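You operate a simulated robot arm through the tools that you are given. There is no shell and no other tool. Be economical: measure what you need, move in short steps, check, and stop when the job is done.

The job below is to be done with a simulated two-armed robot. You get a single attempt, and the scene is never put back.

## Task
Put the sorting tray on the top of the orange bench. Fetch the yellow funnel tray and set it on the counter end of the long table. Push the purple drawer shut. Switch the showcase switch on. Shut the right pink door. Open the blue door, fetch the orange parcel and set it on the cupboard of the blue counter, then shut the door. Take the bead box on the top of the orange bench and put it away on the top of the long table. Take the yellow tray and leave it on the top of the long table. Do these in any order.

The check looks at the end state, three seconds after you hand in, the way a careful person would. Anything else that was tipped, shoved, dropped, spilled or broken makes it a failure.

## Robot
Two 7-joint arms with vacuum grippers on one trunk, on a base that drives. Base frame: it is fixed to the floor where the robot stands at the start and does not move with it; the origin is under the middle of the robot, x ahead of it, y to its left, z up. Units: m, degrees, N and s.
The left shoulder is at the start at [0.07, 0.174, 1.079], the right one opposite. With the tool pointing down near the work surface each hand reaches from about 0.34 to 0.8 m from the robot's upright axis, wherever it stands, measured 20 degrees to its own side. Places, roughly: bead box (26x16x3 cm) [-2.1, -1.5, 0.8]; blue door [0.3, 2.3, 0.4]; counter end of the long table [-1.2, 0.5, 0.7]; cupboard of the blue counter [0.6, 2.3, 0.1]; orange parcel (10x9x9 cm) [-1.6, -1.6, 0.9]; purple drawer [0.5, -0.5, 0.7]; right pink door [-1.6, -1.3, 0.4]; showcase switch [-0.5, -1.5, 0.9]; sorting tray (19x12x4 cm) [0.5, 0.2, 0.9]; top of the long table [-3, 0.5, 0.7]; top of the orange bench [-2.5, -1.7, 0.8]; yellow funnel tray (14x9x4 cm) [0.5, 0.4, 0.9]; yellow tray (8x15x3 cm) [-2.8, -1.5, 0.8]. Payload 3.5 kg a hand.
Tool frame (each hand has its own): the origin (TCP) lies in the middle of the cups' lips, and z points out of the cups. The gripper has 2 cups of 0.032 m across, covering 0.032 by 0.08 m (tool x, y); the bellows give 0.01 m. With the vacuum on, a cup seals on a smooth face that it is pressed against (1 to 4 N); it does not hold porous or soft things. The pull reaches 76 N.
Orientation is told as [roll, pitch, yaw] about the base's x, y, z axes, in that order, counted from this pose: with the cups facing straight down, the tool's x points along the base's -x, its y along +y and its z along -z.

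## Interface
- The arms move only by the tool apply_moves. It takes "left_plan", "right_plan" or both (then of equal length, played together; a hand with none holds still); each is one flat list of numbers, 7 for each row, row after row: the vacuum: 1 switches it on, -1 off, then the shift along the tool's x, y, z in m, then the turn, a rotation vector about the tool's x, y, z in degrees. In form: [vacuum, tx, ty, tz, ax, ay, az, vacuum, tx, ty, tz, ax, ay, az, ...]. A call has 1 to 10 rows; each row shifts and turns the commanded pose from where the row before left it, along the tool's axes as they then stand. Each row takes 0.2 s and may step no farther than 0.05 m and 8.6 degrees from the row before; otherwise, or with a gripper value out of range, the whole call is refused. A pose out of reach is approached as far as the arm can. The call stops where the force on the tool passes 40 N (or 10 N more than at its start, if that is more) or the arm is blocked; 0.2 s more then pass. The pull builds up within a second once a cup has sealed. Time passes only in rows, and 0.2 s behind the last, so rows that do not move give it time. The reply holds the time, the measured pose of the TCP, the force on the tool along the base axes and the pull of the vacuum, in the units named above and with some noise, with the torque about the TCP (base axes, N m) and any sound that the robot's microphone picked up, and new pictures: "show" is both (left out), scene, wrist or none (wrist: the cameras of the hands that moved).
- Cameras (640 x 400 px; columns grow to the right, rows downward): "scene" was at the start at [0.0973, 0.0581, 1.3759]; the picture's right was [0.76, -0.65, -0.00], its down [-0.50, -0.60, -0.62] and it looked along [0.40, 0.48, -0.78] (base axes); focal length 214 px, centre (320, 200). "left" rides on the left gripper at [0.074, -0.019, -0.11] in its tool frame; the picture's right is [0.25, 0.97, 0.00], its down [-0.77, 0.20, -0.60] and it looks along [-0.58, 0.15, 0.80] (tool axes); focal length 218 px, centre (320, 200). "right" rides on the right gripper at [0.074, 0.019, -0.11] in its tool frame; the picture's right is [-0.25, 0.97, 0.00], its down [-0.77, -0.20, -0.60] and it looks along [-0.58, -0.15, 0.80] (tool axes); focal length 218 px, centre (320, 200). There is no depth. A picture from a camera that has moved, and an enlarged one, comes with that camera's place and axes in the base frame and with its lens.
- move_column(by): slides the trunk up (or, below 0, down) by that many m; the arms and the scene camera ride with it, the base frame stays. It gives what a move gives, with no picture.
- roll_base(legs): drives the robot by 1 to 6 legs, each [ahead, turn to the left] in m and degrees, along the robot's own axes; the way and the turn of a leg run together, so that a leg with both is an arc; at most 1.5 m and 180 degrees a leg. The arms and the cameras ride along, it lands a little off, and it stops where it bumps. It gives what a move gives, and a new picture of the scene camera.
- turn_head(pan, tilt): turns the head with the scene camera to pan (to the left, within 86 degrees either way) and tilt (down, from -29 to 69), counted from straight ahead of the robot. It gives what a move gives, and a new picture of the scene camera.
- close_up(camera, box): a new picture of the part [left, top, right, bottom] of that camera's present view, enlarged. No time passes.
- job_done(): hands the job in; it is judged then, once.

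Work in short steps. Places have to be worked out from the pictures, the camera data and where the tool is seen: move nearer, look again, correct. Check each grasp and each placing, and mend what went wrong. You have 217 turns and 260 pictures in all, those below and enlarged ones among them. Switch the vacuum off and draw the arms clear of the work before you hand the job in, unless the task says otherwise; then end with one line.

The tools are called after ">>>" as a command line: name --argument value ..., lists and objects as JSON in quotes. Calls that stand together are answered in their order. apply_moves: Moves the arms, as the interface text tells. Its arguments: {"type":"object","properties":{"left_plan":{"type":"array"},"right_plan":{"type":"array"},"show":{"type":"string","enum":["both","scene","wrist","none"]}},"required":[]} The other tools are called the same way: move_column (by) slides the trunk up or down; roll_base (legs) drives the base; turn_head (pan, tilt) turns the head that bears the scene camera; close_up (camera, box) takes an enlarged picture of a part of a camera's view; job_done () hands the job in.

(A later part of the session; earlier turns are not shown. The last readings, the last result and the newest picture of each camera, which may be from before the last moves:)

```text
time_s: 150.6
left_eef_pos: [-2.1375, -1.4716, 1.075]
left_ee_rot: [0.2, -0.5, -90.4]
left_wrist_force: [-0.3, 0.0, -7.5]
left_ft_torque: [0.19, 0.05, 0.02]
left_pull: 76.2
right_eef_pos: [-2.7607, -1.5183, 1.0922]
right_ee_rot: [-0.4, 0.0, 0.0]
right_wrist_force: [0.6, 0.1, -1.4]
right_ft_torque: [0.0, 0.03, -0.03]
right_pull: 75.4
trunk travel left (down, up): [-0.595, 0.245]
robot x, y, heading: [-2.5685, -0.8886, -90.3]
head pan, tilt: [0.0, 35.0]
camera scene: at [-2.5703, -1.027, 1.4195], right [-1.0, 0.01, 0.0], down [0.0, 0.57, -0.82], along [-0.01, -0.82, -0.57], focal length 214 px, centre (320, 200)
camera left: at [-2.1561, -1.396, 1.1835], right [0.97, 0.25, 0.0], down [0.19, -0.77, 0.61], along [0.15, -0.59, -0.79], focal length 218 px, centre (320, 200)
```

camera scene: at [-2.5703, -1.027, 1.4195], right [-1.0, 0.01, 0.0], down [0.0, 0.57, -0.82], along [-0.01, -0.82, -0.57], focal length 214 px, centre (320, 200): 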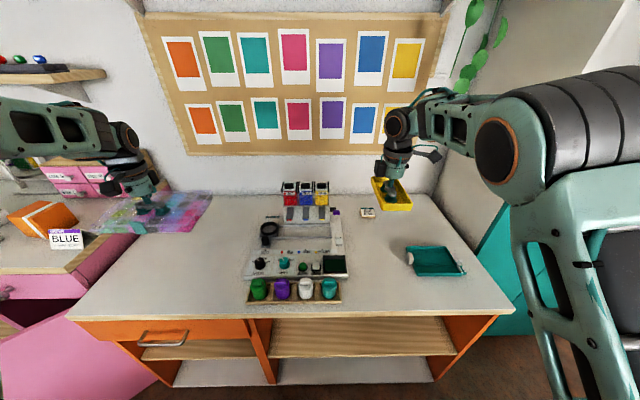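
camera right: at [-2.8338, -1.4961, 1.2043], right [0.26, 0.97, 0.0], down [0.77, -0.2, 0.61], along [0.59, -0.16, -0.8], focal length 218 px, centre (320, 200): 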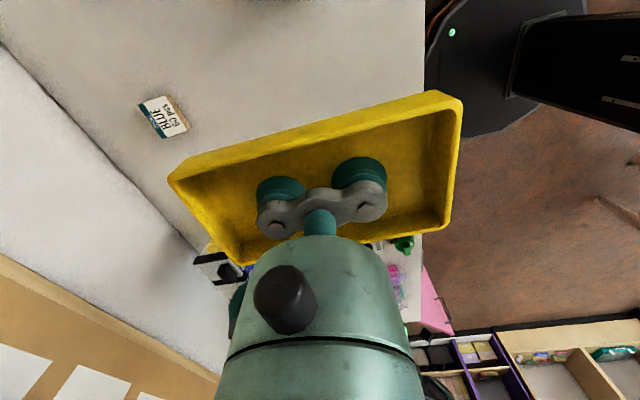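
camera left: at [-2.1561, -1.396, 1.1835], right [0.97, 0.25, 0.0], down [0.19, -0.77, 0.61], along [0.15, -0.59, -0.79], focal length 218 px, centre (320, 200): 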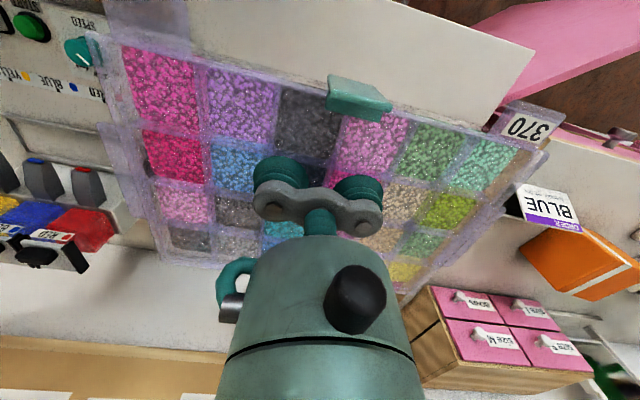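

Both held. I back off and turn to face the long table.

>>> roll_base --legs '[[-0.3, 0], [0, 170]]'

>>> turn_head --pan 0 --tilt 28

```text
time_s: 159.8
left_eef_pos: [-2.9316, 0.037, 1.0731]
left_ee_rot: [0.2, -0.4, 83.6]
left_wrist_force: [0.4, -0.2, -7.8]
left_ft_torque: [-0.24, 0.0, 0.02]
left_pull: 75.7
right_eef_pos: [-2.3082, 0.0161, 1.0919]
right_ee_rot: [-0.1, 0.0, 173.9]
right_wrist_force: [-0.8, -0.2, -0.6]
right_ft_torque: [0.0, 0.01, -0.02]
right_pull: 75.4
trunk travel left (down, up): [-0.595, 0.245]
robot x, y, heading: [-2.5647, -0.5885, 83.6]
head pan, tilt: [0.0, 35.0]
camera scene: at [-2.5523, -0.4509, 1.4194], right [0.99, -0.11, 0.0], down [-0.06, -0.57, -0.82], along [0.09, 0.81, -0.57], focal length 214 px, centre (320, 200)
```

scene: 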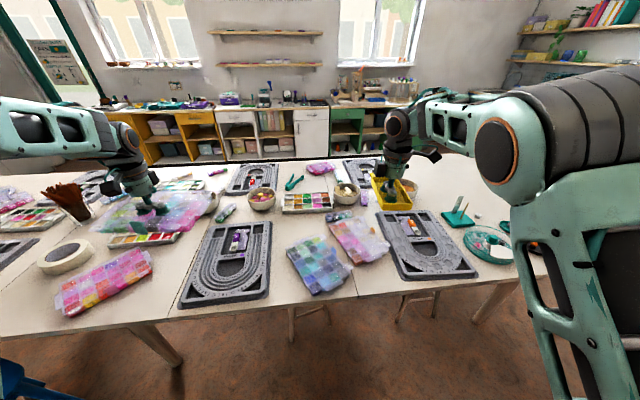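

```text
time_s: 160.4
left_eef_pos: [-2.9331, 0.0361, 1.0732]
left_ee_rot: [0.2, -0.4, 83.6]
left_wrist_force: [0.4, -0.2, -7.6]
left_ft_torque: [-0.25, -0.04, 0.02]
left_pull: 75.5
right_eef_pos: [-2.3082, 0.0168, 1.0913]
right_ee_rot: [-0.1, 0.0, 173.9]
right_wrist_force: [1.1, -0.1, -1.4]
right_ft_torque: [0.02, 0.01, 0.0]
right_pull: 75.4
trunk travel left (down, up): [-0.595, 0.245]
robot x, y, heading: [-2.5663, -0.5871, 83.4]
head pan, tilt: [0.0, 28.0]
camera scene: at [-2.552, -0.4478, 1.4303], right [0.99, -0.11, 0.0], down [-0.05, -0.47, -0.88], along [0.1, 0.88, -0.47], focal length 214 px, centre (320, 200)
```

scene: 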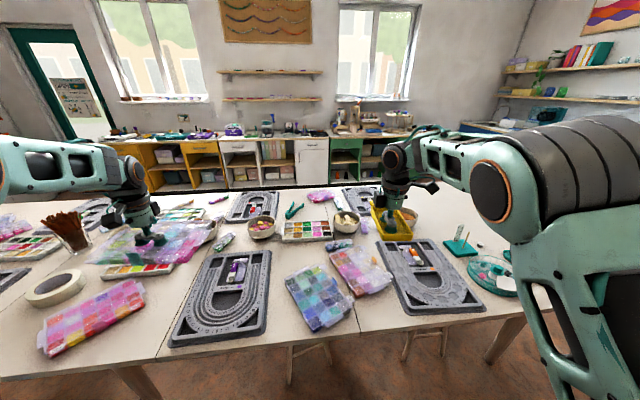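

The table is busy here. I look for free space to the left and right.

>>> turn_head --pan 45 --tilt 28

>>> turn_head --pan -45 --tilt 28

>>> turn_head --pan 0 --tilt 40

```text
time_s: 161.6
left_eef_pos: [-2.933, 0.0368, 1.073]
left_ee_rot: [0.2, -0.5, 83.6]
left_wrist_force: [1.5, -0.4, -7.6]
left_ft_torque: [-0.23, 0.01, 0.0]
left_pull: 76.2
right_eef_pos: [-2.3083, 0.0171, 1.093]
right_ee_rot: [-0.1, 0.0, 174.0]
right_wrist_force: [0.0, 0.5, -0.8]
right_ft_torque: [0.03, 0.01, 0.01]
right_pull: 75.8
trunk travel left (down, up): [-0.595, 0.245]
robot x, y, heading: [-2.5671, -0.5909, 83.7]
head pan, tilt: [45.0, 28.0]
camera scene: at [-2.619, -0.467, 1.4303], right [0.78, 0.62, 0.0], down [0.29, -0.37, -0.88], along [-0.55, 0.69, -0.47], focal length 214 px, centre (320, 200)
```

scene: 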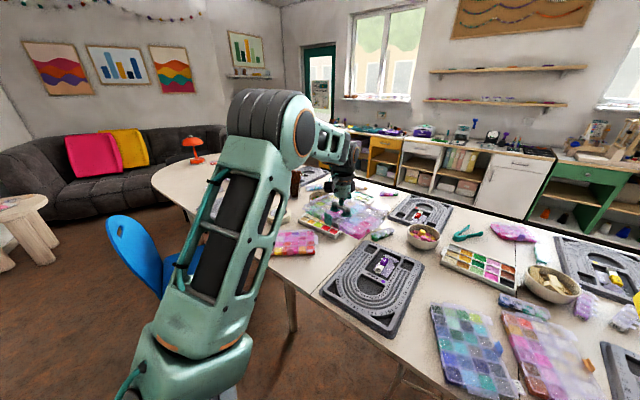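

```text
time_s: 163.2
left_eef_pos: [-2.9325, 0.0365, 1.0728]
left_ee_rot: [0.1, -0.5, 83.6]
left_wrist_force: [-0.2, -0.6, -7.9]
left_ft_torque: [-0.26, -0.03, 0.0]
left_pull: 75.6
right_eef_pos: [-2.3086, 0.0167, 1.0923]
right_ee_rot: [-0.1, 0.0, 174.0]
right_wrist_force: [-0.5, -0.1, -1.1]
right_ft_torque: [0.03, 0.0, 0.01]
right_pull: 75.5
trunk travel left (down, up): [-0.595, 0.245]
robot x, y, heading: [-2.5656, -0.5899, 83.4]
head pan, tilt: [-45.0, 28.0]
camera scene: at [-2.4909, -0.4815, 1.4304], right [0.62, -0.78, 0.0], down [-0.37, -0.29, -0.88], along [0.69, 0.55, -0.47], focal length 214 px, centre (320, 200)
```

scene: 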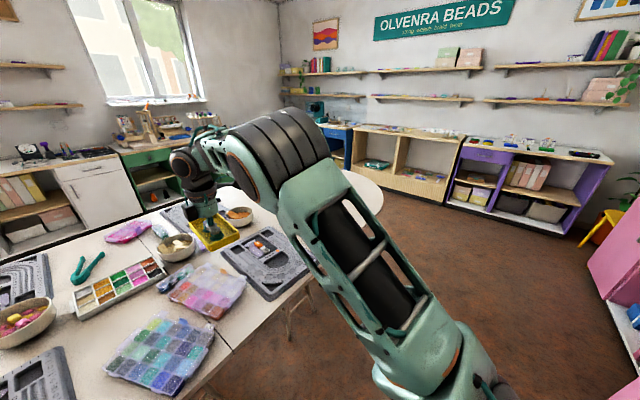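

```text
time_s: 164.3
left_eef_pos: [-2.9327, 0.0357, 1.0725]
left_ee_rot: [0.2, -0.4, 83.6]
left_wrist_force: [0.3, -0.2, -7.2]
left_ft_torque: [-0.27, -0.03, -0.02]
left_pull: 75.4
right_eef_pos: [-2.3088, 0.0174, 1.0932]
right_ee_rot: [-0.2, 0.0, 173.9]
right_wrist_force: [0.1, -1.0, -1.6]
right_ft_torque: [0.02, -0.03, 0.01]
right_pull: 74.8
trunk travel left (down, up): [-0.595, 0.245]
robot x, y, heading: [-2.5664, -0.5883, 83.6]
head pan, tilt: [0.0, 40.0]
camera scene: at [-2.5525, -0.4539, 1.4119], right [0.99, -0.11, 0.0], down [-0.07, -0.64, -0.77], along [0.09, 0.76, -0.64], focal length 214 px, centre (320, 200)
```

scene: 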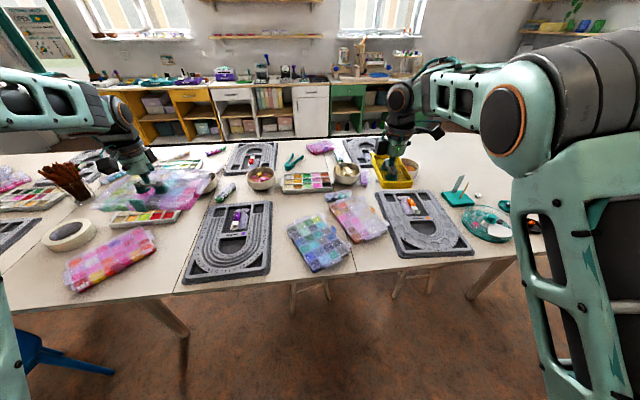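

The right hand hovers near a gap at the table's near edge; I check it with the right wrist camera.

>>> close_up --camera "right" --box '[0, 0, 640, 400]'

>>> close_up --camera "scene" --box '[260, 130, 580, 330]'

```text
1.00 times, centred on (320, 200) of right (not enlarged: the box is as wide or as high as the picture)
camera zoom: at [-2.2372, -0.0089, 1.203], right [-0.35, -0.94, 0.0], down [-0.74, 0.28, 0.61], along [-0.57, 0.22, -0.8], focal length 218 px, centre (320, 200)
```

zoom: 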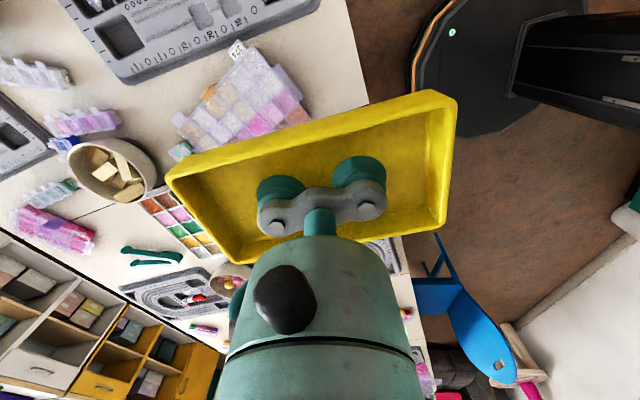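

```text
2.00 times, centred on (420, 230) of scene
camera zoom: at [-2.5525, -0.4539, 1.4119], right [0.99, -0.11, 0.0], down [-0.07, -0.64, -0.77], along [0.09, 0.76, -0.64], focal length 429 px, centre (120, 140)
```

zoom: 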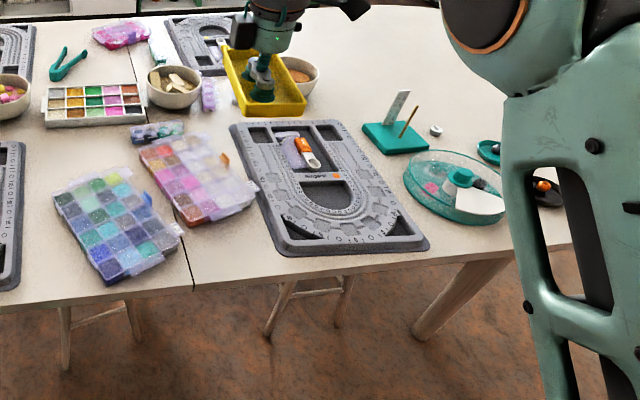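

That gap is too tight; the clear area right of the teal discs (x −1.75…−1.4) is safer and still on the long table. I drive along to x≈−1.33 and face the table there.

>>> roll_base --legs '[[0, -84], [1.22, 0], [0, 90]]'

```text
time_s: 177.8
left_eef_pos: [-1.7849, 0.0051, 1.0745]
left_ee_rot: [0.2, -0.5, 90.0]
left_wrist_force: [0.3, 0.9, -7.1]
left_ft_torque: [-0.26, -0.04, -0.04]
left_pull: 75.4
right_eef_pos: [-1.1616, 0.0543, 1.0923]
right_ee_rot: [-0.2, 0.0, -179.8]
right_wrist_force: [0.7, -0.1, -1.2]
right_ft_torque: [-0.03, 0.05, -0.03]
right_pull: 75.8
trunk travel left (down, up): [-0.595, 0.245]
robot x, y, heading: [-1.3543, -0.5763, 90.1]
head pan, tilt: [0.0, 40.0]
camera scene: at [-1.3529, -0.4398, 1.4118], right [1.0, 0.0, 0.0], down [0.0, -0.64, -0.77], along [0.0, 0.77, -0.64], focal length 214 px, centre (320, 200)
```

scene: 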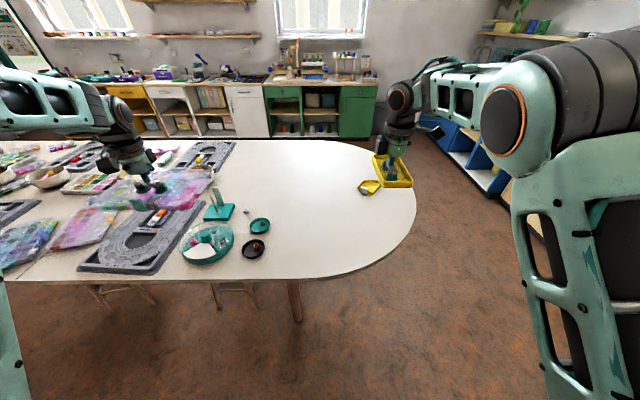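

Clear area found: bead box target (−1.51, 0.41), yellow tray target (−1.40, 0.15). I move in 0.24 m.

>>> roll_base --legs '[[0.24, 0]]'

```text
time_s: 179.6
left_eef_pos: [-1.7848, 0.243, 1.0742]
left_ee_rot: [0.2, -0.6, 90.0]
left_wrist_force: [-0.3, -0.2, -6.5]
left_ft_torque: [-0.21, -0.06, -0.01]
left_pull: 75.5
right_eef_pos: [-1.1614, 0.2943, 1.0936]
right_ee_rot: [-0.3, 0.0, -179.7]
right_wrist_force: [-0.2, 0.4, -1.4]
right_ft_torque: [0.03, 0.01, -0.02]
right_pull: 75.7
trunk travel left (down, up): [-0.595, 0.245]
robot x, y, heading: [-1.3478, -0.3354, 90.0]
head pan, tilt: [0.0, 40.0]
camera scene: at [-1.3526, -0.2013, 1.4121], right [1.0, 0.0, 0.0], down [0.0, -0.64, -0.77], along [0.0, 0.77, -0.64], focal length 214 px, centre (320, 200)
```

scene: 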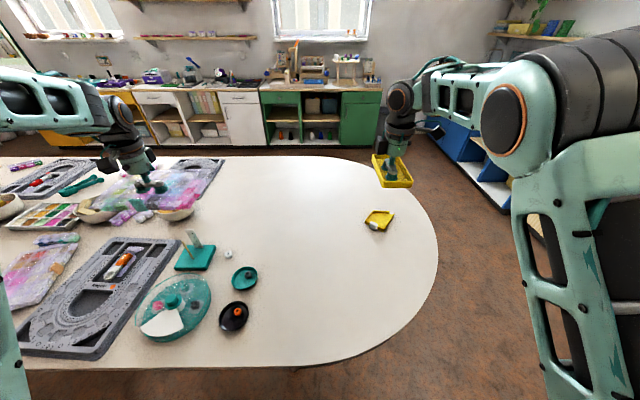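

>>> apply_moves --left_plan '[1, -0.021, -0.035, 0, 0, 0, 0, 1, -0.021, -0.035, 0, 0, 0, 0, 1, -0.021, -0.035, 0, 0, 0, 0, 1, -0.021, -0.035, 0, 0, 0, 0, 1, -0.021, -0.035, 0, 0, 0, 0, 1, -0.021, -0.034, 0.02, 0, 0, 0, 1, -0.021, -0.033, 0.03, 0, 0, 0, 1, -0.02, -0.033, 0.03, 0, 0, 0, 1, 0, 0, 0.045, 0, 0, 0, 1, 0, 0, 0.045, 0, 0, 0]' --show "both"

```text
time_s: 181.8
left_eef_pos: [-1.511, 0.4148, 0.8997]
left_ee_rot: [0.2, -0.5, 90.0]
left_wrist_force: [0.0, -0.2, -8.2]
left_ft_torque: [-0.26, -0.04, 0.0]
left_pull: 75.6
right_eef_pos: [-1.1629, 0.2979, 1.0919]
right_ee_rot: [-0.1, 0.1, -179.7]
right_wrist_force: [-0.6, 0.5, -1.7]
right_ft_torque: [-0.03, -0.02, 0.03]
right_pull: 75.1
trunk travel left (down, up): [-0.595, 0.245]
robot x, y, heading: [-1.3508, -0.3349, 89.9]
head pan, tilt: [0.0, 40.0]
camera scene: at [-1.3524, -0.1972, 1.4117], right [1.0, 0.0, 0.0], down [0.0, -0.64, -0.76], along [0.0, 0.76, -0.64], focal length 214 px, centre (320, 200)
camera left: at [-1.4906, 0.3411, 1.0101], right [-0.97, -0.25, 0.0], down [-0.2, 0.77, 0.61], along [-0.16, 0.59, -0.79], focal length 218 px, centre (320, 200)
```

scene: 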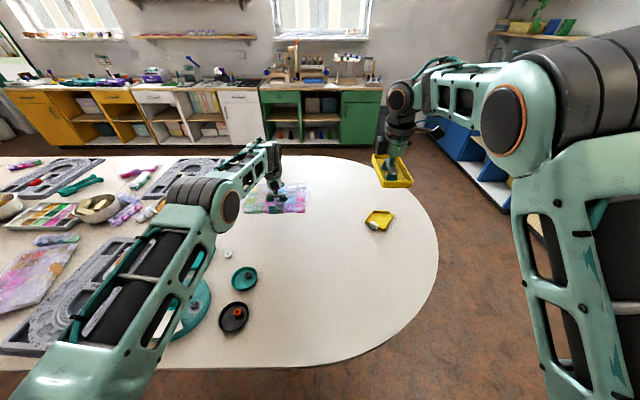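
left: 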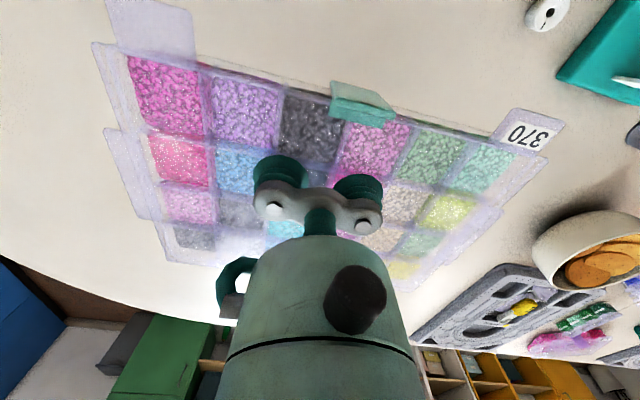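

>>> apply_moves --left_plan '[1, 0, 0, 0.04, 0, 0, 0, 1, 0, 0, 0.03, 0, 0, 0, 1, 0, 0, 0.02, 0, 0, 0, 1, 0, 0, 0.01, 0, 0, 0, 1, 0, 0, 0.008, 0, 0, 0, 1, 0, 0, 0.008, 0, 0, 0, 1, 0, 0, 0.008, 0, 0, 0, 1, 0, 0, 0.008, 0, 0, 0, 1, 0, 0, 0.008, 0, 0, 0]' --show "both"

```text
time_s: 183.8
left_eef_pos: [-1.5097, 0.4097, 0.7713]
left_ee_rot: [0.3, -1.2, 89.9]
left_wrist_force: [1.4, 8.1, 17.1]
left_ft_torque: [0.46, 0.45, -0.17]
left_pull: 75.7
left hand out of reach, approached as far as the arm can: row 8
right_eef_pos: [-1.1597, 0.2922, 1.095]
right_ee_rot: [-0.3, -0.1, -179.7]
right_wrist_force: [0.3, -0.9, -1.0]
right_ft_torque: [-0.02, 0.0, -0.01]
right_pull: 75.5
trunk travel left (down, up): [-0.595, 0.245]
robot x, y, heading: [-1.3505, -0.3351, 89.8]
head pan, tilt: [0.0, 40.0]
camera scene: at [-1.3511, -0.2036, 1.4131], right [1.0, 0.0, 0.0], down [0.0, -0.64, -0.77], along [0.0, 0.77, -0.64], focal length 214 px, centre (320, 200)
camera left: at [-1.4893, 0.3357, 0.8796], right [-0.97, -0.25, 0.0], down [-0.2, 0.76, 0.62], along [-0.16, 0.6, -0.78], focal length 218 px, centre (320, 200)
```

scene: 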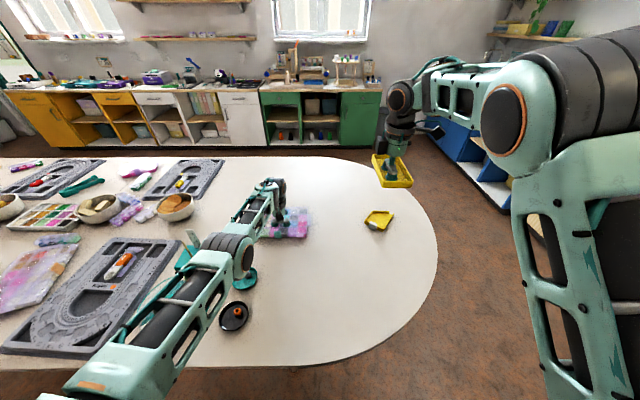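
left: 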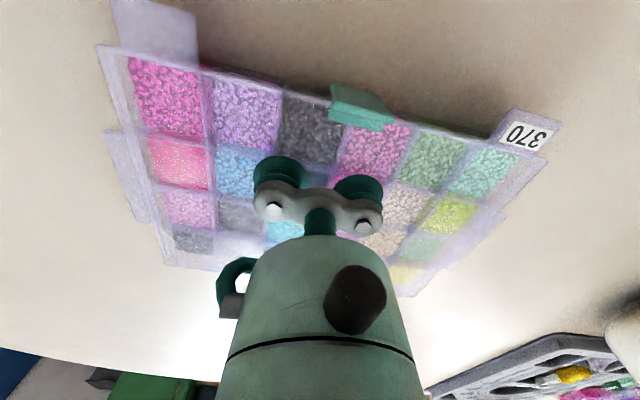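

The box is down. I release, then lift with the trunk so the elbow stays clear of the table things.

>>> apply_moves --left_plan '[-1, 0, 0, -0.002, 0, 0, 0, -1, 0, 0, 0, 0, 0, 0, -1, 0, 0, 0, 0, 0, 0, -1, 0, 0, 0, 0, 0, 0]' --show "none"

>>> move_column --by 0.15

>>> apply_moves --left_plan '[-1, 0.04, 0, -0.02, 0, 1, 0, -1, 0.04, 0, -0.02, 0, 0, 0, -1, 0.045, 0.01, -0.02, 0, 0, 0, -1, 0.045, 0.02, -0.02, 0, 0, 0]' --show "both"

```text
time_s: 184.8
left_eef_pos: [-1.5101, 0.4088, 0.767]
left_ee_rot: [0.2, -0.6, 90.0]
left_wrist_force: [-0.9, -1.7, 2.3]
left_ft_torque: [0.02, -0.02, 0.0]
left_pull: 0.0
right_eef_pos: [-1.1617, 0.2942, 1.0937]
right_ee_rot: [-0.3, -0.2, -179.8]
right_wrist_force: [0.5, 0.0, -2.1]
right_ft_torque: [0.02, 0.01, 0.02]
right_pull: 75.6
trunk travel left (down, up): [-0.595, 0.245]
robot x, y, heading: [-1.3477, -0.3328, 89.9]
head pan, tilt: [0.0, 40.0]
```

```text
time_s: 186.6
left_eef_pos: [-1.5094, 0.4103, 0.9173]
left_ee_rot: [0.2, -0.6, 90.0]
left_wrist_force: [0.5, 0.1, -0.4]
left_ft_torque: [0.0, -0.05, 0.02]
left_pull: 0.0
right_eef_pos: [-1.1615, 0.2959, 1.2431]
right_ee_rot: [-0.2, 0.0, -179.8]
right_wrist_force: [0.2, -0.1, -1.4]
right_ft_torque: [-0.03, -0.02, 0.02]
right_pull: 75.3
trunk travel left (down, up): [-0.745, 0.095]
robot x, y, heading: [-1.3513, -0.3377, 89.8]
head pan, tilt: [0.0, 40.0]
```

```text
refused: row 3 steps farther than a row can; nothing moved
```

>>> apply_moves --left_plan '[-1, 0.03, 0, -0.03, 0, 0.6, 0, -1, 0.03, 0, -0.03, 0, 0, 0, -1, 0.03, 0.01, -0.03, 0, 0, 0, -1, 0.02, 0.02, -0.035, 0, 0, 0, -1, 0.02, 0.03, -0.03, 0, 0, 0, -1, 0.02, 0.035, -0.02, 0, 0, 0, -1, 0, 0.045, -0.02, 0, 0, 0, -1, 0, 0.045, -0.02, 0, 0, 0, -1, 0, 0.045, -0.02, 0, 0, 0]' --show "scene"

```text
time_s: 188.6
left_eef_pos: [-1.7412, 0.2587, 1.1533]
left_ee_rot: [0.1, 0.0, 89.9]
left_wrist_force: [0.5, 0.0, 0.4]
left_ft_torque: [0.0, -0.02, -0.03]
left_pull: 0.1
right_eef_pos: [-1.1629, 0.2936, 1.2436]
right_ee_rot: [-0.2, 0.0, -179.7]
right_wrist_force: [0.2, 0.1, -0.8]
right_ft_torque: [0.02, -0.03, 0.0]
right_pull: 75.7
trunk travel left (down, up): [-0.745, 0.095]
robot x, y, heading: [-1.3522, -0.3346, 90.1]
head pan, tilt: [0.0, 40.0]
camera scene: at [-1.3542, -0.2008, 1.562], right [1.0, 0.0, 0.0], down [0.0, -0.64, -0.77], along [0.0, 0.77, -0.64], focal length 214 px, centre (320, 200)
```

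scene: 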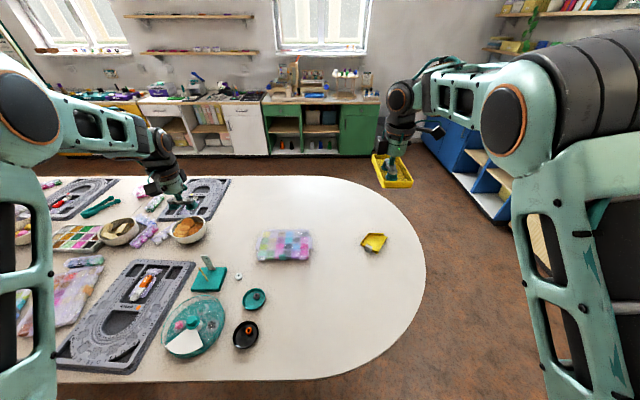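

Bead box lies well. Now I bring the yellow tray over (−1.40, 0.16), lowering the trunk back.

>>> apply_moves --right_plan '[1, -0.04, 0.02, 0, 0, 0, 0, 1, -0.04, 0.02, 0, 0, 0, 0, 1, -0.04, 0.02, 0, 0, 0, 0, 1, -0.04, 0.02, 0, 0, 0, 0, 1, -0.04, 0.02, 0, 0, 0, 0, 1, -0.037, 0.034, 0, 0, 0, 0, 1, 0, 0, 0.045, 0, 0, 0, 1, 0, 0, 0.045, 0, 0, 0]' --show "none"

>>> move_column --by -0.15

>>> apply_moves --right_plan '[1, 0, 0, 0.045, 0, 0, 0, 1, 0, 0, 0.045, 0, 0, 0, 1, 0, 0, 0.045, 0, 0, 0, 1, 0, 0, 0.02, 0, 0, 0, 1, 0, 0, 0.02, 0, 0, 0]' --show "both"

```text
refused: row 6 steps farther than a row can; nothing moved
```

```text
time_s: 190.3
left_eef_pos: [-1.7386, 0.259, 1.003]
left_ee_rot: [0.1, 0.0, 90.1]
left_wrist_force: [0.3, 0.5, -0.1]
left_ft_torque: [-0.01, -0.04, -0.05]
left_pull: 0.1
right_eef_pos: [-1.1617, 0.2949, 1.0947]
right_ee_rot: [-0.3, -0.1, -179.7]
right_wrist_force: [-0.6, 0.1, -0.9]
right_ft_torque: [-0.02, -0.02, 0.02]
right_pull: 75.9
trunk travel left (down, up): [-0.595, 0.245]
robot x, y, heading: [-1.3468, -0.3321, 89.9]
head pan, tilt: [0.0, 40.0]
```

```text
time_s: 191.5
left_eef_pos: [-1.7398, 0.259, 1.0038]
left_ee_rot: [0.2, 0.2, 90.0]
left_wrist_force: [1.0, 0.7, 0.0]
left_ft_torque: [0.0, 0.01, -0.01]
left_pull: 0.0
right_eef_pos: [-1.1601, 0.2971, 0.9159]
right_ee_rot: [-0.2, -0.1, -179.7]
right_wrist_force: [-0.2, -0.3, -2.4]
right_ft_torque: [-0.02, 0.01, -0.01]
right_pull: 75.6
trunk travel left (down, up): [-0.595, 0.245]
robot x, y, heading: [-1.3516, -0.3361, 89.6]
head pan, tilt: [0.0, 40.0]
camera scene: at [-1.3521, -0.1994, 1.4119], right [1.0, 0.0, 0.0], down [0.0, -0.64, -0.77], along [0.0, 0.77, -0.64], focal length 214 px, centre (320, 200)
camera right: at [-1.0878, 0.2787, 1.0275], right [-0.25, -0.97, 0.0], down [-0.77, 0.2, 0.61], along [-0.59, 0.15, -0.8], focal length 218 px, centre (320, 200)
```

scene: 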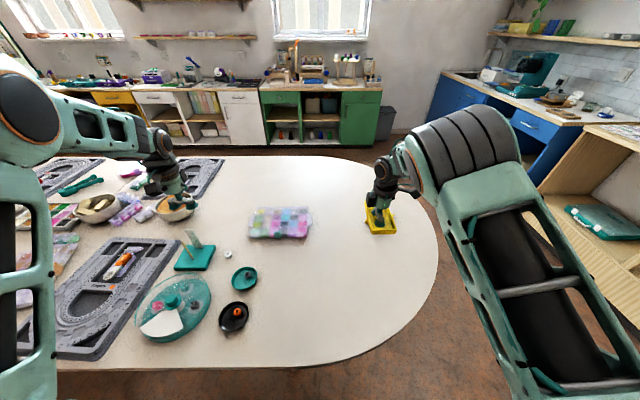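
right: 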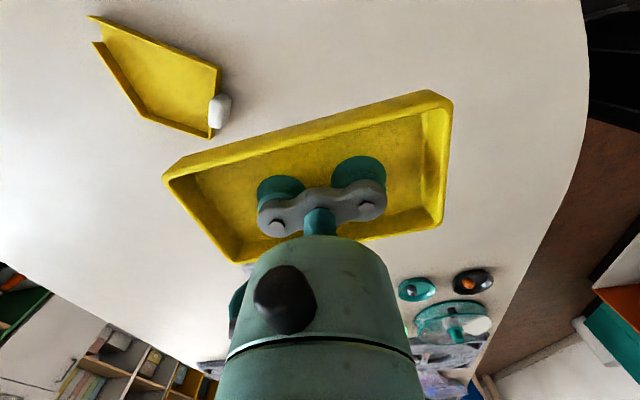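

The tray is at z 0.916, above everything along the way. I slide it to (−1.40, 0.16) and lower.

>>> apply_moves --right_plan '[1, -0.04, 0.0225, 0, 0, 0, 0, 1, -0.04, 0.0225, 0, 0, 0, 0, 1, -0.04, 0.0225, 0, 0, 0, 0, 1, -0.04, 0.0225, 0, 0, 0, 0, 1, -0.04, 0.0225, 0, 0, 0, 0, 1, -0.04, 0.0225, 0, 0, 0, 0, 1, 0, 0, 0.04, 0, 0, 0, 1, 0, 0, 0.04, 0, 0, 0, 1, 0, 0, 0.04, 0, 0, 0, 1, 0, 0, 0.02, 0, 0, 0]' --show "scene"

```text
time_s: 193.7
left_eef_pos: [-1.7392, 0.2593, 1.0035]
left_ee_rot: [0.1, 0.1, 90.1]
left_wrist_force: [0.1, 0.9, 0.0]
left_ft_torque: [0.01, 0.02, 0.01]
left_pull: 0.1
right_eef_pos: [-1.3988, 0.1623, 0.7755]
right_ee_rot: [-0.2, -0.1, 179.9]
right_wrist_force: [-0.4, -0.3, -1.1]
right_ft_torque: [0.0, -0.03, 0.01]
right_pull: 75.4
trunk travel left (down, up): [-0.595, 0.245]
robot x, y, heading: [-1.3523, -0.3357, 89.8]
head pan, tilt: [0.0, 40.0]
camera scene: at [-1.352, -0.1994, 1.4119], right [1.0, 0.0, 0.0], down [0.0, -0.64, -0.77], along [0.0, 0.77, -0.64], focal length 214 px, centre (320, 200)
```

scene: 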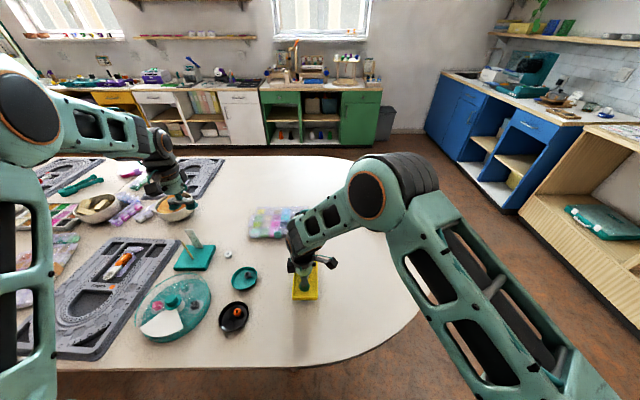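

>>> apply_moves --right_plan '[1, 0, 0, 0.01, 0, 0, 0, 1, 0, 0, 0.008, 0, 0, 0, 1, 0, 0, 0.007, 0, 0, 0, 1, 0, 0, 0.006, 0, 0, 0, 1, 0, 0, 0.005, 0, 0, 0, 1, 0, 0, 0.004, 0, 0, 0]' --show "none"

>>> apply_moves --right_plan '[-1, 0, 0, -0.002, 0, 0, 0, -1, 0, 0, 0, 0, 0, 0, -1, 0, 0, 0, 0, 0, 0, -1, 0, 0, -0.01, 0, 0, 0, -1, 0, 0, -0.03, 0, 0, 0, -1, 0, 0, -0.045, 0, 0, 0, -1, 0, 0, -0.045, 0, 0, 0, -1, 0, 0, -0.045, 0, 0, 0, -1, 0, 0, -0.045, 0, 0, 0, -1, 0, 0, -0.045, 0, 0, 0]' --show "both"

```text
time_s: 195.1
left_eef_pos: [-1.7386, 0.2546, 1.005]
left_ee_rot: [0.2, -0.1, 90.0]
left_wrist_force: [-0.8, -0.9, 0.3]
left_ft_torque: [0.03, 0.01, -0.01]
left_pull: 0.1
right_eef_pos: [-1.4005, 0.1596, 0.7439]
right_ee_rot: [-0.6, -0.2, -179.8]
right_wrist_force: [3.7, -8.6, 22.8]
right_ft_torque: [-0.26, -0.12, 0.21]
right_pull: 75.5
trunk travel left (down, up): [-0.595, 0.245]
robot x, y, heading: [-1.3516, -0.3355, 90.0]
head pan, tilt: [0.0, 40.0]
stopped in row 6 (right hand): the force on the tool passed its limit at 42 N (the readings are from after the stop); the commanded pose is now the measured one
```

```text
time_s: 197.1
left_eef_pos: [-1.7393, 0.2578, 1.0038]
left_ee_rot: [0.2, 0.0, 90.0]
left_wrist_force: [0.1, 0.5, 0.3]
left_ft_torque: [-0.02, 0.0, -0.03]
left_pull: 0.2
right_eef_pos: [-1.3923, 0.135, 0.8755]
right_ee_rot: [8.9, -1.0, 178.5]
right_wrist_force: [-0.8, 0.6, -0.9]
right_ft_torque: [-0.01, -0.03, 0.0]
right_pull: 0.1
trunk travel left (down, up): [-0.595, 0.245]
robot x, y, heading: [-1.3519, -0.3341, 90.0]
head pan, tilt: [0.0, 40.0]
stopped in row 9 (right hand): the arm was blocked; the commanded pose is now the measured one
camera scene: at [-1.3516, -0.2006, 1.412], right [1.0, 0.0, 0.0], down [0.0, -0.64, -0.77], along [0.0, 0.77, -0.64], focal length 214 px, centre (320, 200)
camera right: at [-1.3179, 0.1316, 0.986], right [-0.27, -0.95, 0.15], down [-0.75, 0.31, 0.58], along [-0.6, 0.04, -0.8], focal length 218 px, centre (320, 200)
```

scene: 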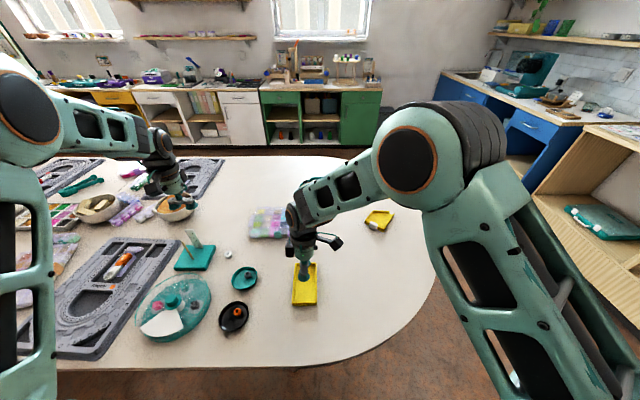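
right: 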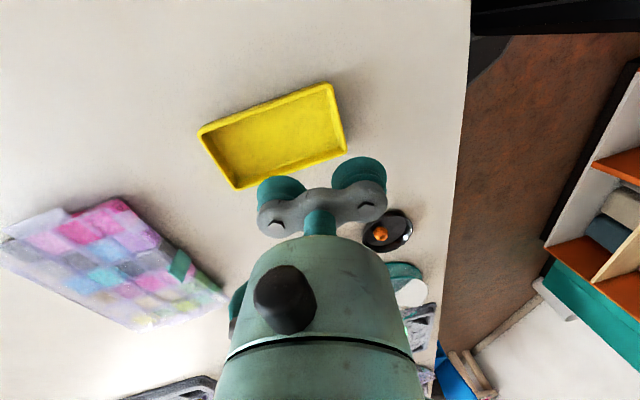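

Both items placed. The right arm's fold is blocked, so I lift with the trunk and then move the hand to the right.

>>> move_column --by 0.2

>>> apply_moves --right_plan '[-1, 0.03, -0.01, 0, 0, 0, 0, -1, 0.04, -0.02, 0, 0, 0, 0, -1, 0.04, -0.02, 0, 4, 0, 0, -1, 0.04, -0.02, 0, 4, 0, 0, -1, 0.04, -0.02, 0, 0, 0, 0, -1, 0.03, -0.02, -0.02, 0, 0, 0]' --show "scene"

```text
time_s: 199.2
left_eef_pos: [-1.738, 0.2583, 1.2035]
left_ee_rot: [0.1, 0.2, 90.0]
left_wrist_force: [-0.5, 0.3, -0.2]
left_ft_torque: [0.0, 0.04, -0.01]
left_pull: 0.0
right_eef_pos: [-1.3943, 0.1348, 1.0746]
right_ee_rot: [8.9, -1.0, 178.7]
right_wrist_force: [0.0, -0.5, -0.1]
right_ft_torque: [-0.02, -0.01, -0.01]
right_pull: 0.1
trunk travel left (down, up): [-0.795, 0.045]
robot x, y, heading: [-1.3539, -0.3376, 89.8]
head pan, tilt: [0.0, 40.0]
```

```text
time_s: 200.6
left_eef_pos: [-1.7381, 0.2578, 1.2035]
left_ee_rot: [0.4, 0.0, 89.9]
left_wrist_force: [1.0, 1.4, -0.4]
left_ft_torque: [0.0, 0.0, 0.0]
left_pull: 0.1
right_eef_pos: [-1.1706, 0.2392, 1.0792]
right_ee_rot: [0.9, -0.8, 178.8]
right_wrist_force: [0.0, 0.5, 0.1]
right_ft_torque: [0.02, 0.01, -0.04]
right_pull: 0.1
trunk travel left (down, up): [-0.795, 0.045]
robot x, y, heading: [-1.3487, -0.3368, 89.9]
head pan, tilt: [0.0, 40.0]
camera scene: at [-1.3509, -0.1998, 1.6119], right [1.0, 0.0, 0.0], down [0.0, -0.64, -0.77], along [0.0, 0.77, -0.64], focal length 214 px, centre (320, 200)
```

scene: 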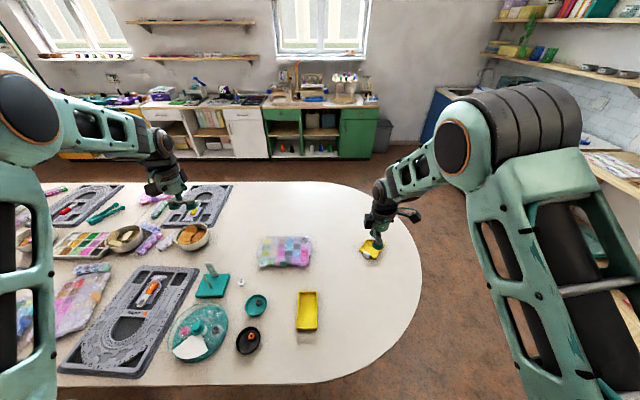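

All placed fine. I turn the right tool back to its normal heading, then back away from the table.

>>> apply_moves --right_plan '[-1, 0, 0, -0.01, 0, 0, 8.5, -1, 0, 0, -0.01, 0, 0, 8.5, -1, 0, 0, -0.01, 0, 0, 8.5, -1, 0, 0, -0.01, 0, 0, 8.5, -1, 0, 0, -0.01, 0, 0, 8.5, -1, 0, 0, -0.01, 0, 0, 8.5, -1, 0, 0, -0.01, 0, 0, 8.5, -1, 0, 0, -0.01, 0, 0, 8.5, -1, 0, 0, -0.01, 0, 0, 8.5, -1, 0, 0, -0.01, 0, 0, 8.5]' --show "none"

>>> move_column --by -0.1

>>> roll_base --legs '[[-0.27, 0], [0, 150]]'

```text
time_s: 202.8
left_eef_pos: [-1.739, 0.2579, 1.2034]
left_ee_rot: [0.2, -0.1, 90.0]
left_wrist_force: [-0.8, 0.0, 0.4]
left_ft_torque: [-0.05, 0.0, 0.06]
left_pull: 0.1
right_eef_pos: [-1.1701, 0.2405, 1.1805]
right_ee_rot: [0.9, 0.7, 93.5]
right_wrist_force: [-0.7, 0.0, 0.5]
right_ft_torque: [0.01, 0.01, 0.03]
right_pull: 0.1
trunk travel left (down, up): [-0.795, 0.045]
robot x, y, heading: [-1.3474, -0.3358, 90.1]
head pan, tilt: [0.0, 40.0]
```

```text
time_s: 204.2
left_eef_pos: [-1.7398, 0.2579, 1.1032]
left_ee_rot: [0.2, 0.0, 90.1]
left_wrist_force: [0.0, -0.1, 0.4]
left_ft_torque: [0.02, 0.01, -0.01]
left_pull: 0.1
right_eef_pos: [-1.1701, 0.2402, 1.0809]
right_ee_rot: [1.0, 0.7, 93.7]
right_wrist_force: [-0.8, -1.1, 0.3]
right_ft_torque: [0.03, 0.01, 0.03]
right_pull: 0.0
trunk travel left (down, up): [-0.695, 0.145]
robot x, y, heading: [-1.3531, -0.3367, 89.9]
head pan, tilt: [0.0, 40.0]
```

```text
time_s: 212.3
left_eef_pos: [-1.2959, -1.3139, 1.1031]
left_ee_rot: [0.3, 0.1, -119.0]
left_wrist_force: [-0.4, 0.2, 0.5]
left_ft_torque: [-0.01, 0.01, -0.02]
left_pull: 0.1
right_eef_pos: [-1.787, -1.0239, 1.0814]
right_ee_rot: [0.9, 0.8, -115.0]
right_wrist_force: [-0.2, -0.7, 0.3]
right_ft_torque: [0.02, 0.0, -0.01]
right_pull: 0.1
trunk travel left (down, up): [-0.695, 0.145]
robot x, y, heading: [-1.3526, -0.6082, -119.0]
head pan, tilt: [0.0, 40.0]
camera scene: at [-1.4175, -0.7246, 1.5119], right [-0.88, 0.48, 0.0], down [0.31, 0.56, -0.77], along [-0.37, -0.67, -0.64], focal length 214 px, centre (320, 200)
```

scene: 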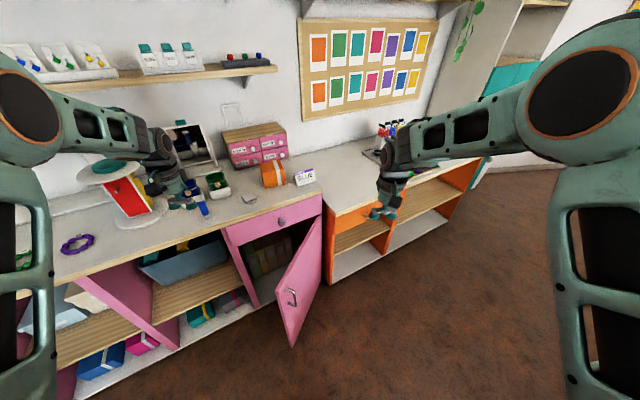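

The right pink door: hinge near (−1.86, −1.48), free edge near (−1.47, −1.17), so ~38° open. I face the counter, lower the trunk a bit, raise the left hand, and put the right hand down before the door.

>>> roll_base --legs '[[0.05, 0], [-0.05, 29]]'

>>> move_column --by -0.2

>>> apply_moves --left_plan '[-1, 0, 0, -0.045, 0, 0, 0, -1, 0, 0, -0.045, 0, 0, 0, -1, 0, 0, -0.045, 0, 0, 0, -1, 0, 0, -0.045, 0, 0, 0, -1, 0, 0, -0.045, 0, 0, 0]' --right_plan '[-1, 0.03, 0, 0.03, 0, 0, 1, -1, 0.03, 0, 0.04, 0, 0, 1, -1, 0, 0, 0.045, 0, 0, 1, -1, 0, 0, 0.045, 0, 0, 1, -1, 0, 0, 0.045, 0, 0, 0]' --show "both"

```text
time_s: 214.6
left_eef_pos: [-0.9754, -1.1985, 1.1027]
left_ee_rot: [0.4, 0.1, -90.2]
left_wrist_force: [1.3, 0.9, 0.1]
left_ft_torque: [0.04, -0.02, 0.02]
left_pull: 0.0
right_eef_pos: [-1.5435, -1.1779, 1.0803]
right_ee_rot: [0.9, 0.8, -86.4]
right_wrist_force: [-0.5, 0.1, -0.4]
right_ft_torque: [0.01, 0.02, 0.04]
right_pull: 0.1
trunk travel left (down, up): [-0.695, 0.145]
robot x, y, heading: [-1.3611, -0.6031, -90.2]
head pan, tilt: [0.0, 40.0]
camera scene: at [-1.3652, -0.7384, 1.5118], right [-1.0, 0.01, 0.0], down [0.0, 0.64, -0.77], along [0.0, -0.77, -0.64], focal length 214 px, centre (320, 200)
```

scene: 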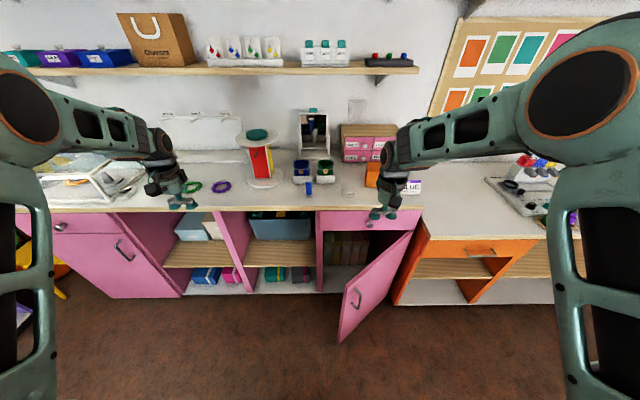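

```text
time_s: 216.8
left_eef_pos: [-0.9755, -1.1981, 0.9022]
left_ee_rot: [0.2, -0.1, -90.2]
left_wrist_force: [0.2, 0.7, 0.9]
left_ft_torque: [0.01, 0.0, -0.02]
left_pull: 0.1
right_eef_pos: [-1.5441, -1.1776, 0.881]
right_ee_rot: [0.9, 0.8, -86.4]
right_wrist_force: [-0.1, 0.6, 0.3]
right_ft_torque: [-0.03, -0.01, 0.0]
right_pull: 0.1
trunk travel left (down, up): [-0.495, 0.345]
robot x, y, heading: [-1.3598, -0.602, -90.4]
head pan, tilt: [0.0, 40.0]
```

```text
time_s: 218.0
left_eef_pos: [-0.9768, -1.1996, 1.1317]
left_ee_rot: [0.2, 0.3, -90.2]
left_wrist_force: [-0.8, 0.3, -1.0]
left_ft_torque: [0.0, 0.0, -0.01]
left_pull: 0.1
right_eef_pos: [-1.5456, -1.1166, 0.6744]
right_ee_rot: [1.0, 0.8, -90.4]
right_wrist_force: [0.4, 0.1, -0.9]
right_ft_torque: [0.01, 0.0, 0.02]
right_pull: 0.1
trunk travel left (down, up): [-0.495, 0.345]
robot x, y, heading: [-1.3637, -0.6019, -90.5]
head pan, tilt: [0.0, 40.0]
camera scene: at [-1.3648, -0.7382, 1.3118], right [-1.0, 0.01, 0.0], down [0.0, 0.64, -0.77], along [0.0, -0.77, -0.64], focal length 214 px, centre (320, 200)
camera right: at [-1.5275, -1.0436, 0.7871], right [0.97, -0.26, 0.01], down [-0.22, -0.78, 0.59], along [-0.15, -0.57, -0.81], focal length 218 px, centre (320, 200)
camera left: at [-0.9963, -1.1248, 1.2414], right [0.97, 0.25, 0.0], down [0.2, -0.77, 0.6], along [0.15, -0.58, -0.8], focal length 218 px, centre (320, 200)
```

scene: 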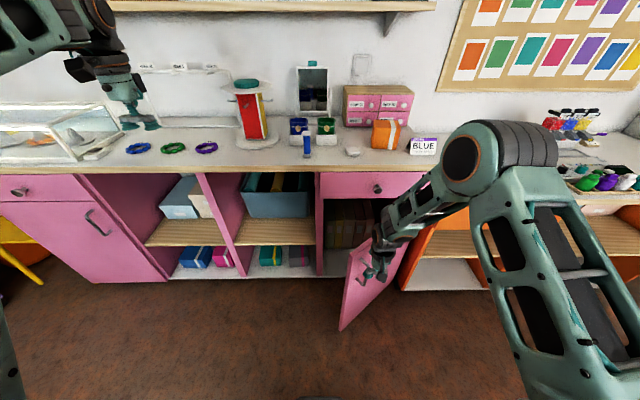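
right: 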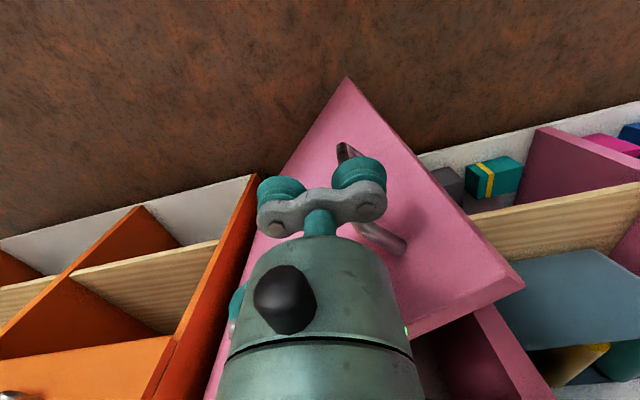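
left: 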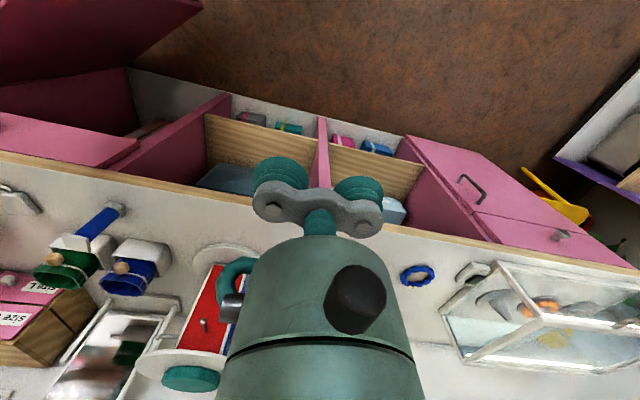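

>>> close_up --camera "scene" --box '[300, 160, 460, 340]'

```text
2.22 times, centred on (380, 250) of scene
camera zoom: at [-1.3648, -0.7382, 1.3118], right [-1.0, 0.01, 0.0], down [0.0, 0.64, -0.77], along [0.0, -0.77, -0.64], focal length 477 px, centre (187, 89)
```

zoom: 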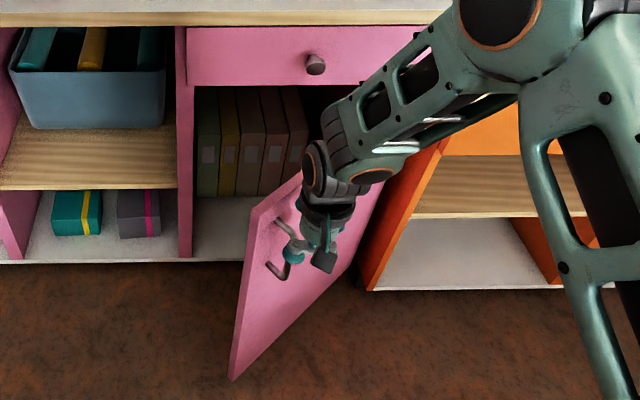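

Door: free edge (−1.46, −1.15), top z 0.74. I draw the left hand back, and move the right hand left of the handle zone (x≈−1.64), a bit lower.

>>> apply_moves --left_plan '[-1, 0.045, 0, -0.01, 0, 0, 0, -1, 0.045, 0, -0.01, 0, 0, 0, -1, 0.045, 0, -0.01, 0, 0, 0, -1, 0.02, 0, -0.01, 0, 0, 0]' --right_plan '[-1, 0, -0.03, 0.01, 0, 0, 0, -1, 0, -0.03, 0.01, 0, 0, 0, -1, 0, -0.03, 0.01, 0, 0, 0, -1, 0, -0.01, 0.01, 0, 0, 0]' --show "none"

>>> roll_base --legs '[[0.15, 0]]'

```text
time_s: 219.0
left_eef_pos: [-0.976, -1.0515, 1.1671]
left_ee_rot: [0.3, 0.0, -90.2]
left_wrist_force: [-0.8, 0.1, 0.4]
left_ft_torque: [-0.03, -0.01, 0.01]
left_pull: 0.0
left hand out of reach, approached as far as the arm can: row 3
right_eef_pos: [-1.6446, -1.1137, 0.6359]
right_ee_rot: [0.8, 0.8, -90.4]
right_wrist_force: [-0.3, -0.7, 0.0]
right_ft_torque: [-0.02, 0.0, 0.02]
right_pull: 0.0
trunk travel left (down, up): [-0.495, 0.345]
robot x, y, heading: [-1.3591, -0.6017, -90.5]
head pan, tilt: [0.0, 40.0]
```

```text
time_s: 220.4
left_eef_pos: [-0.9753, -1.2053, 1.1674]
left_ee_rot: [0.3, 0.1, -90.0]
left_wrist_force: [0.3, -0.3, 0.1]
left_ft_torque: [0.0, 0.0, -0.01]
left_pull: 0.1
right_eef_pos: [-1.6432, -1.2664, 0.635]
right_ee_rot: [0.8, 0.9, -90.2]
right_wrist_force: [0.5, 1.0, 0.7]
right_ft_torque: [0.02, -0.02, -0.04]
right_pull: 0.0
trunk travel left (down, up): [-0.495, 0.345]
robot x, y, heading: [-1.3611, -0.7533, -90.2]
head pan, tilt: [0.0, 40.0]
camera scene: at [-1.3643, -0.8915, 1.3118], right [-1.0, 0.0, 0.0], down [0.0, 0.64, -0.77], along [0.0, -0.77, -0.64], focal length 214 px, centre (320, 200)
```

scene: 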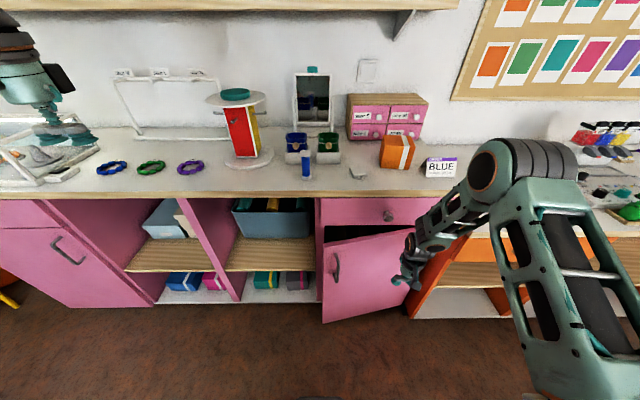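

The door is swinging shut. I continue pushing with the arm.

>>> apply_moves --right_plan '[-1, -0.02, 0, 0, 0, 0, 0, -1, -0.02, 0, 0, 0, 0, 0, -1, -0.02, 0, 0, 0, 0, 0, -1, -0.02, 0, 0, 0, 0, 0, -1, -0.02, 0, 0, 0, 0, 0, -1, -0.02, 0, 0, 0, 0, 0]' --show "scene"

```text
time_s: 221.8
left_eef_pos: [-0.9759, -1.2009, 1.1687]
left_ee_rot: [0.2, -0.2, -90.2]
left_wrist_force: [-0.4, 0.7, 0.1]
left_ft_torque: [0.05, 0.0, 0.01]
left_pull: 0.1
right_eef_pos: [-1.6454, -1.3828, 0.6334]
right_ee_rot: [0.9, 1.1, -90.2]
right_wrist_force: [3.5, 29.9, 1.6]
right_ft_torque: [-2.98, 0.38, 0.61]
right_pull: 0.2
trunk travel left (down, up): [-0.495, 0.345]
robot x, y, heading: [-1.3612, -0.7566, -90.3]
head pan, tilt: [0.0, 40.0]
camera scene: at [-1.3642, -0.8857, 1.3124], right [-1.0, 0.0, 0.0], down [0.0, 0.64, -0.77], along [0.0, -0.77, -0.64], focal length 214 px, centre (320, 200)
```

scene: 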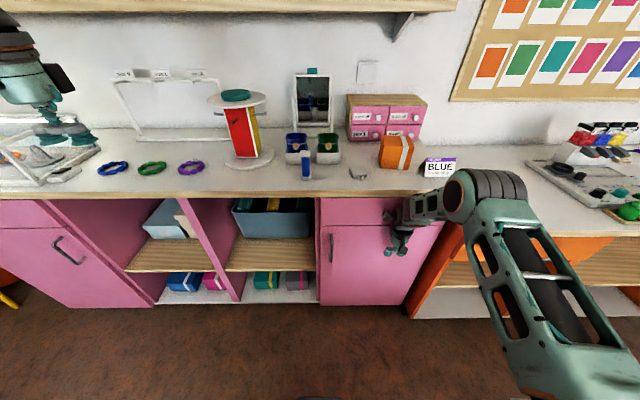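

The door looks shut (30 N resisting). I draw back and check closely.

>>> apply_moves --right_plan '[-1, 0.03, 0, 0, 0, 0, 0, -1, 0.04, 0, 0, 0, 0, 0, -1, 0.04, 0, -0.01, 0, 0, 0, -1, 0.03, 0, -0.03, 0, 0, 0, -1, 0.02, 0, -0.04, 0, 0, 0, -1, 0, 0, -0.045, 0, 0, 0, -1, 0, 0, -0.045, 0, 0, 0, -1, 0, 0, -0.045, 0, 0, 0]' --show "none"

>>> close_up --camera "scene" --box '[270, 130, 510, 320]'

```text
time_s: 223.6
left_eef_pos: [-0.9742, -1.2039, 1.1667]
left_ee_rot: [0.3, 0.0, -89.9]
left_wrist_force: [-0.6, 0.2, 0.2]
left_ft_torque: [-0.04, -0.03, 0.01]
left_pull: 0.0
right_eef_pos: [-1.6479, -1.2286, 0.8499]
right_ee_rot: [0.9, 0.9, -90.1]
right_wrist_force: [0.3, -0.2, 0.6]
right_ft_torque: [-0.02, -0.02, -0.01]
right_pull: 0.0
trunk travel left (down, up): [-0.495, 0.345]
robot x, y, heading: [-1.3602, -0.7598, -90.0]
head pan, tilt: [0.0, 40.0]
```

```text
2.11 times, centred on (390, 225) of scene
camera zoom: at [-1.3639, -0.889, 1.312], right [-1.0, 0.0, 0.0], down [0.0, 0.64, -0.77], along [0.0, -0.77, -0.64], focal length 452 px, centre (173, 147)
```

zoom: 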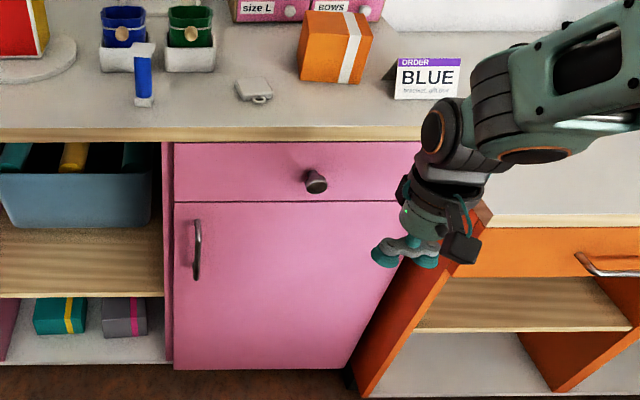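

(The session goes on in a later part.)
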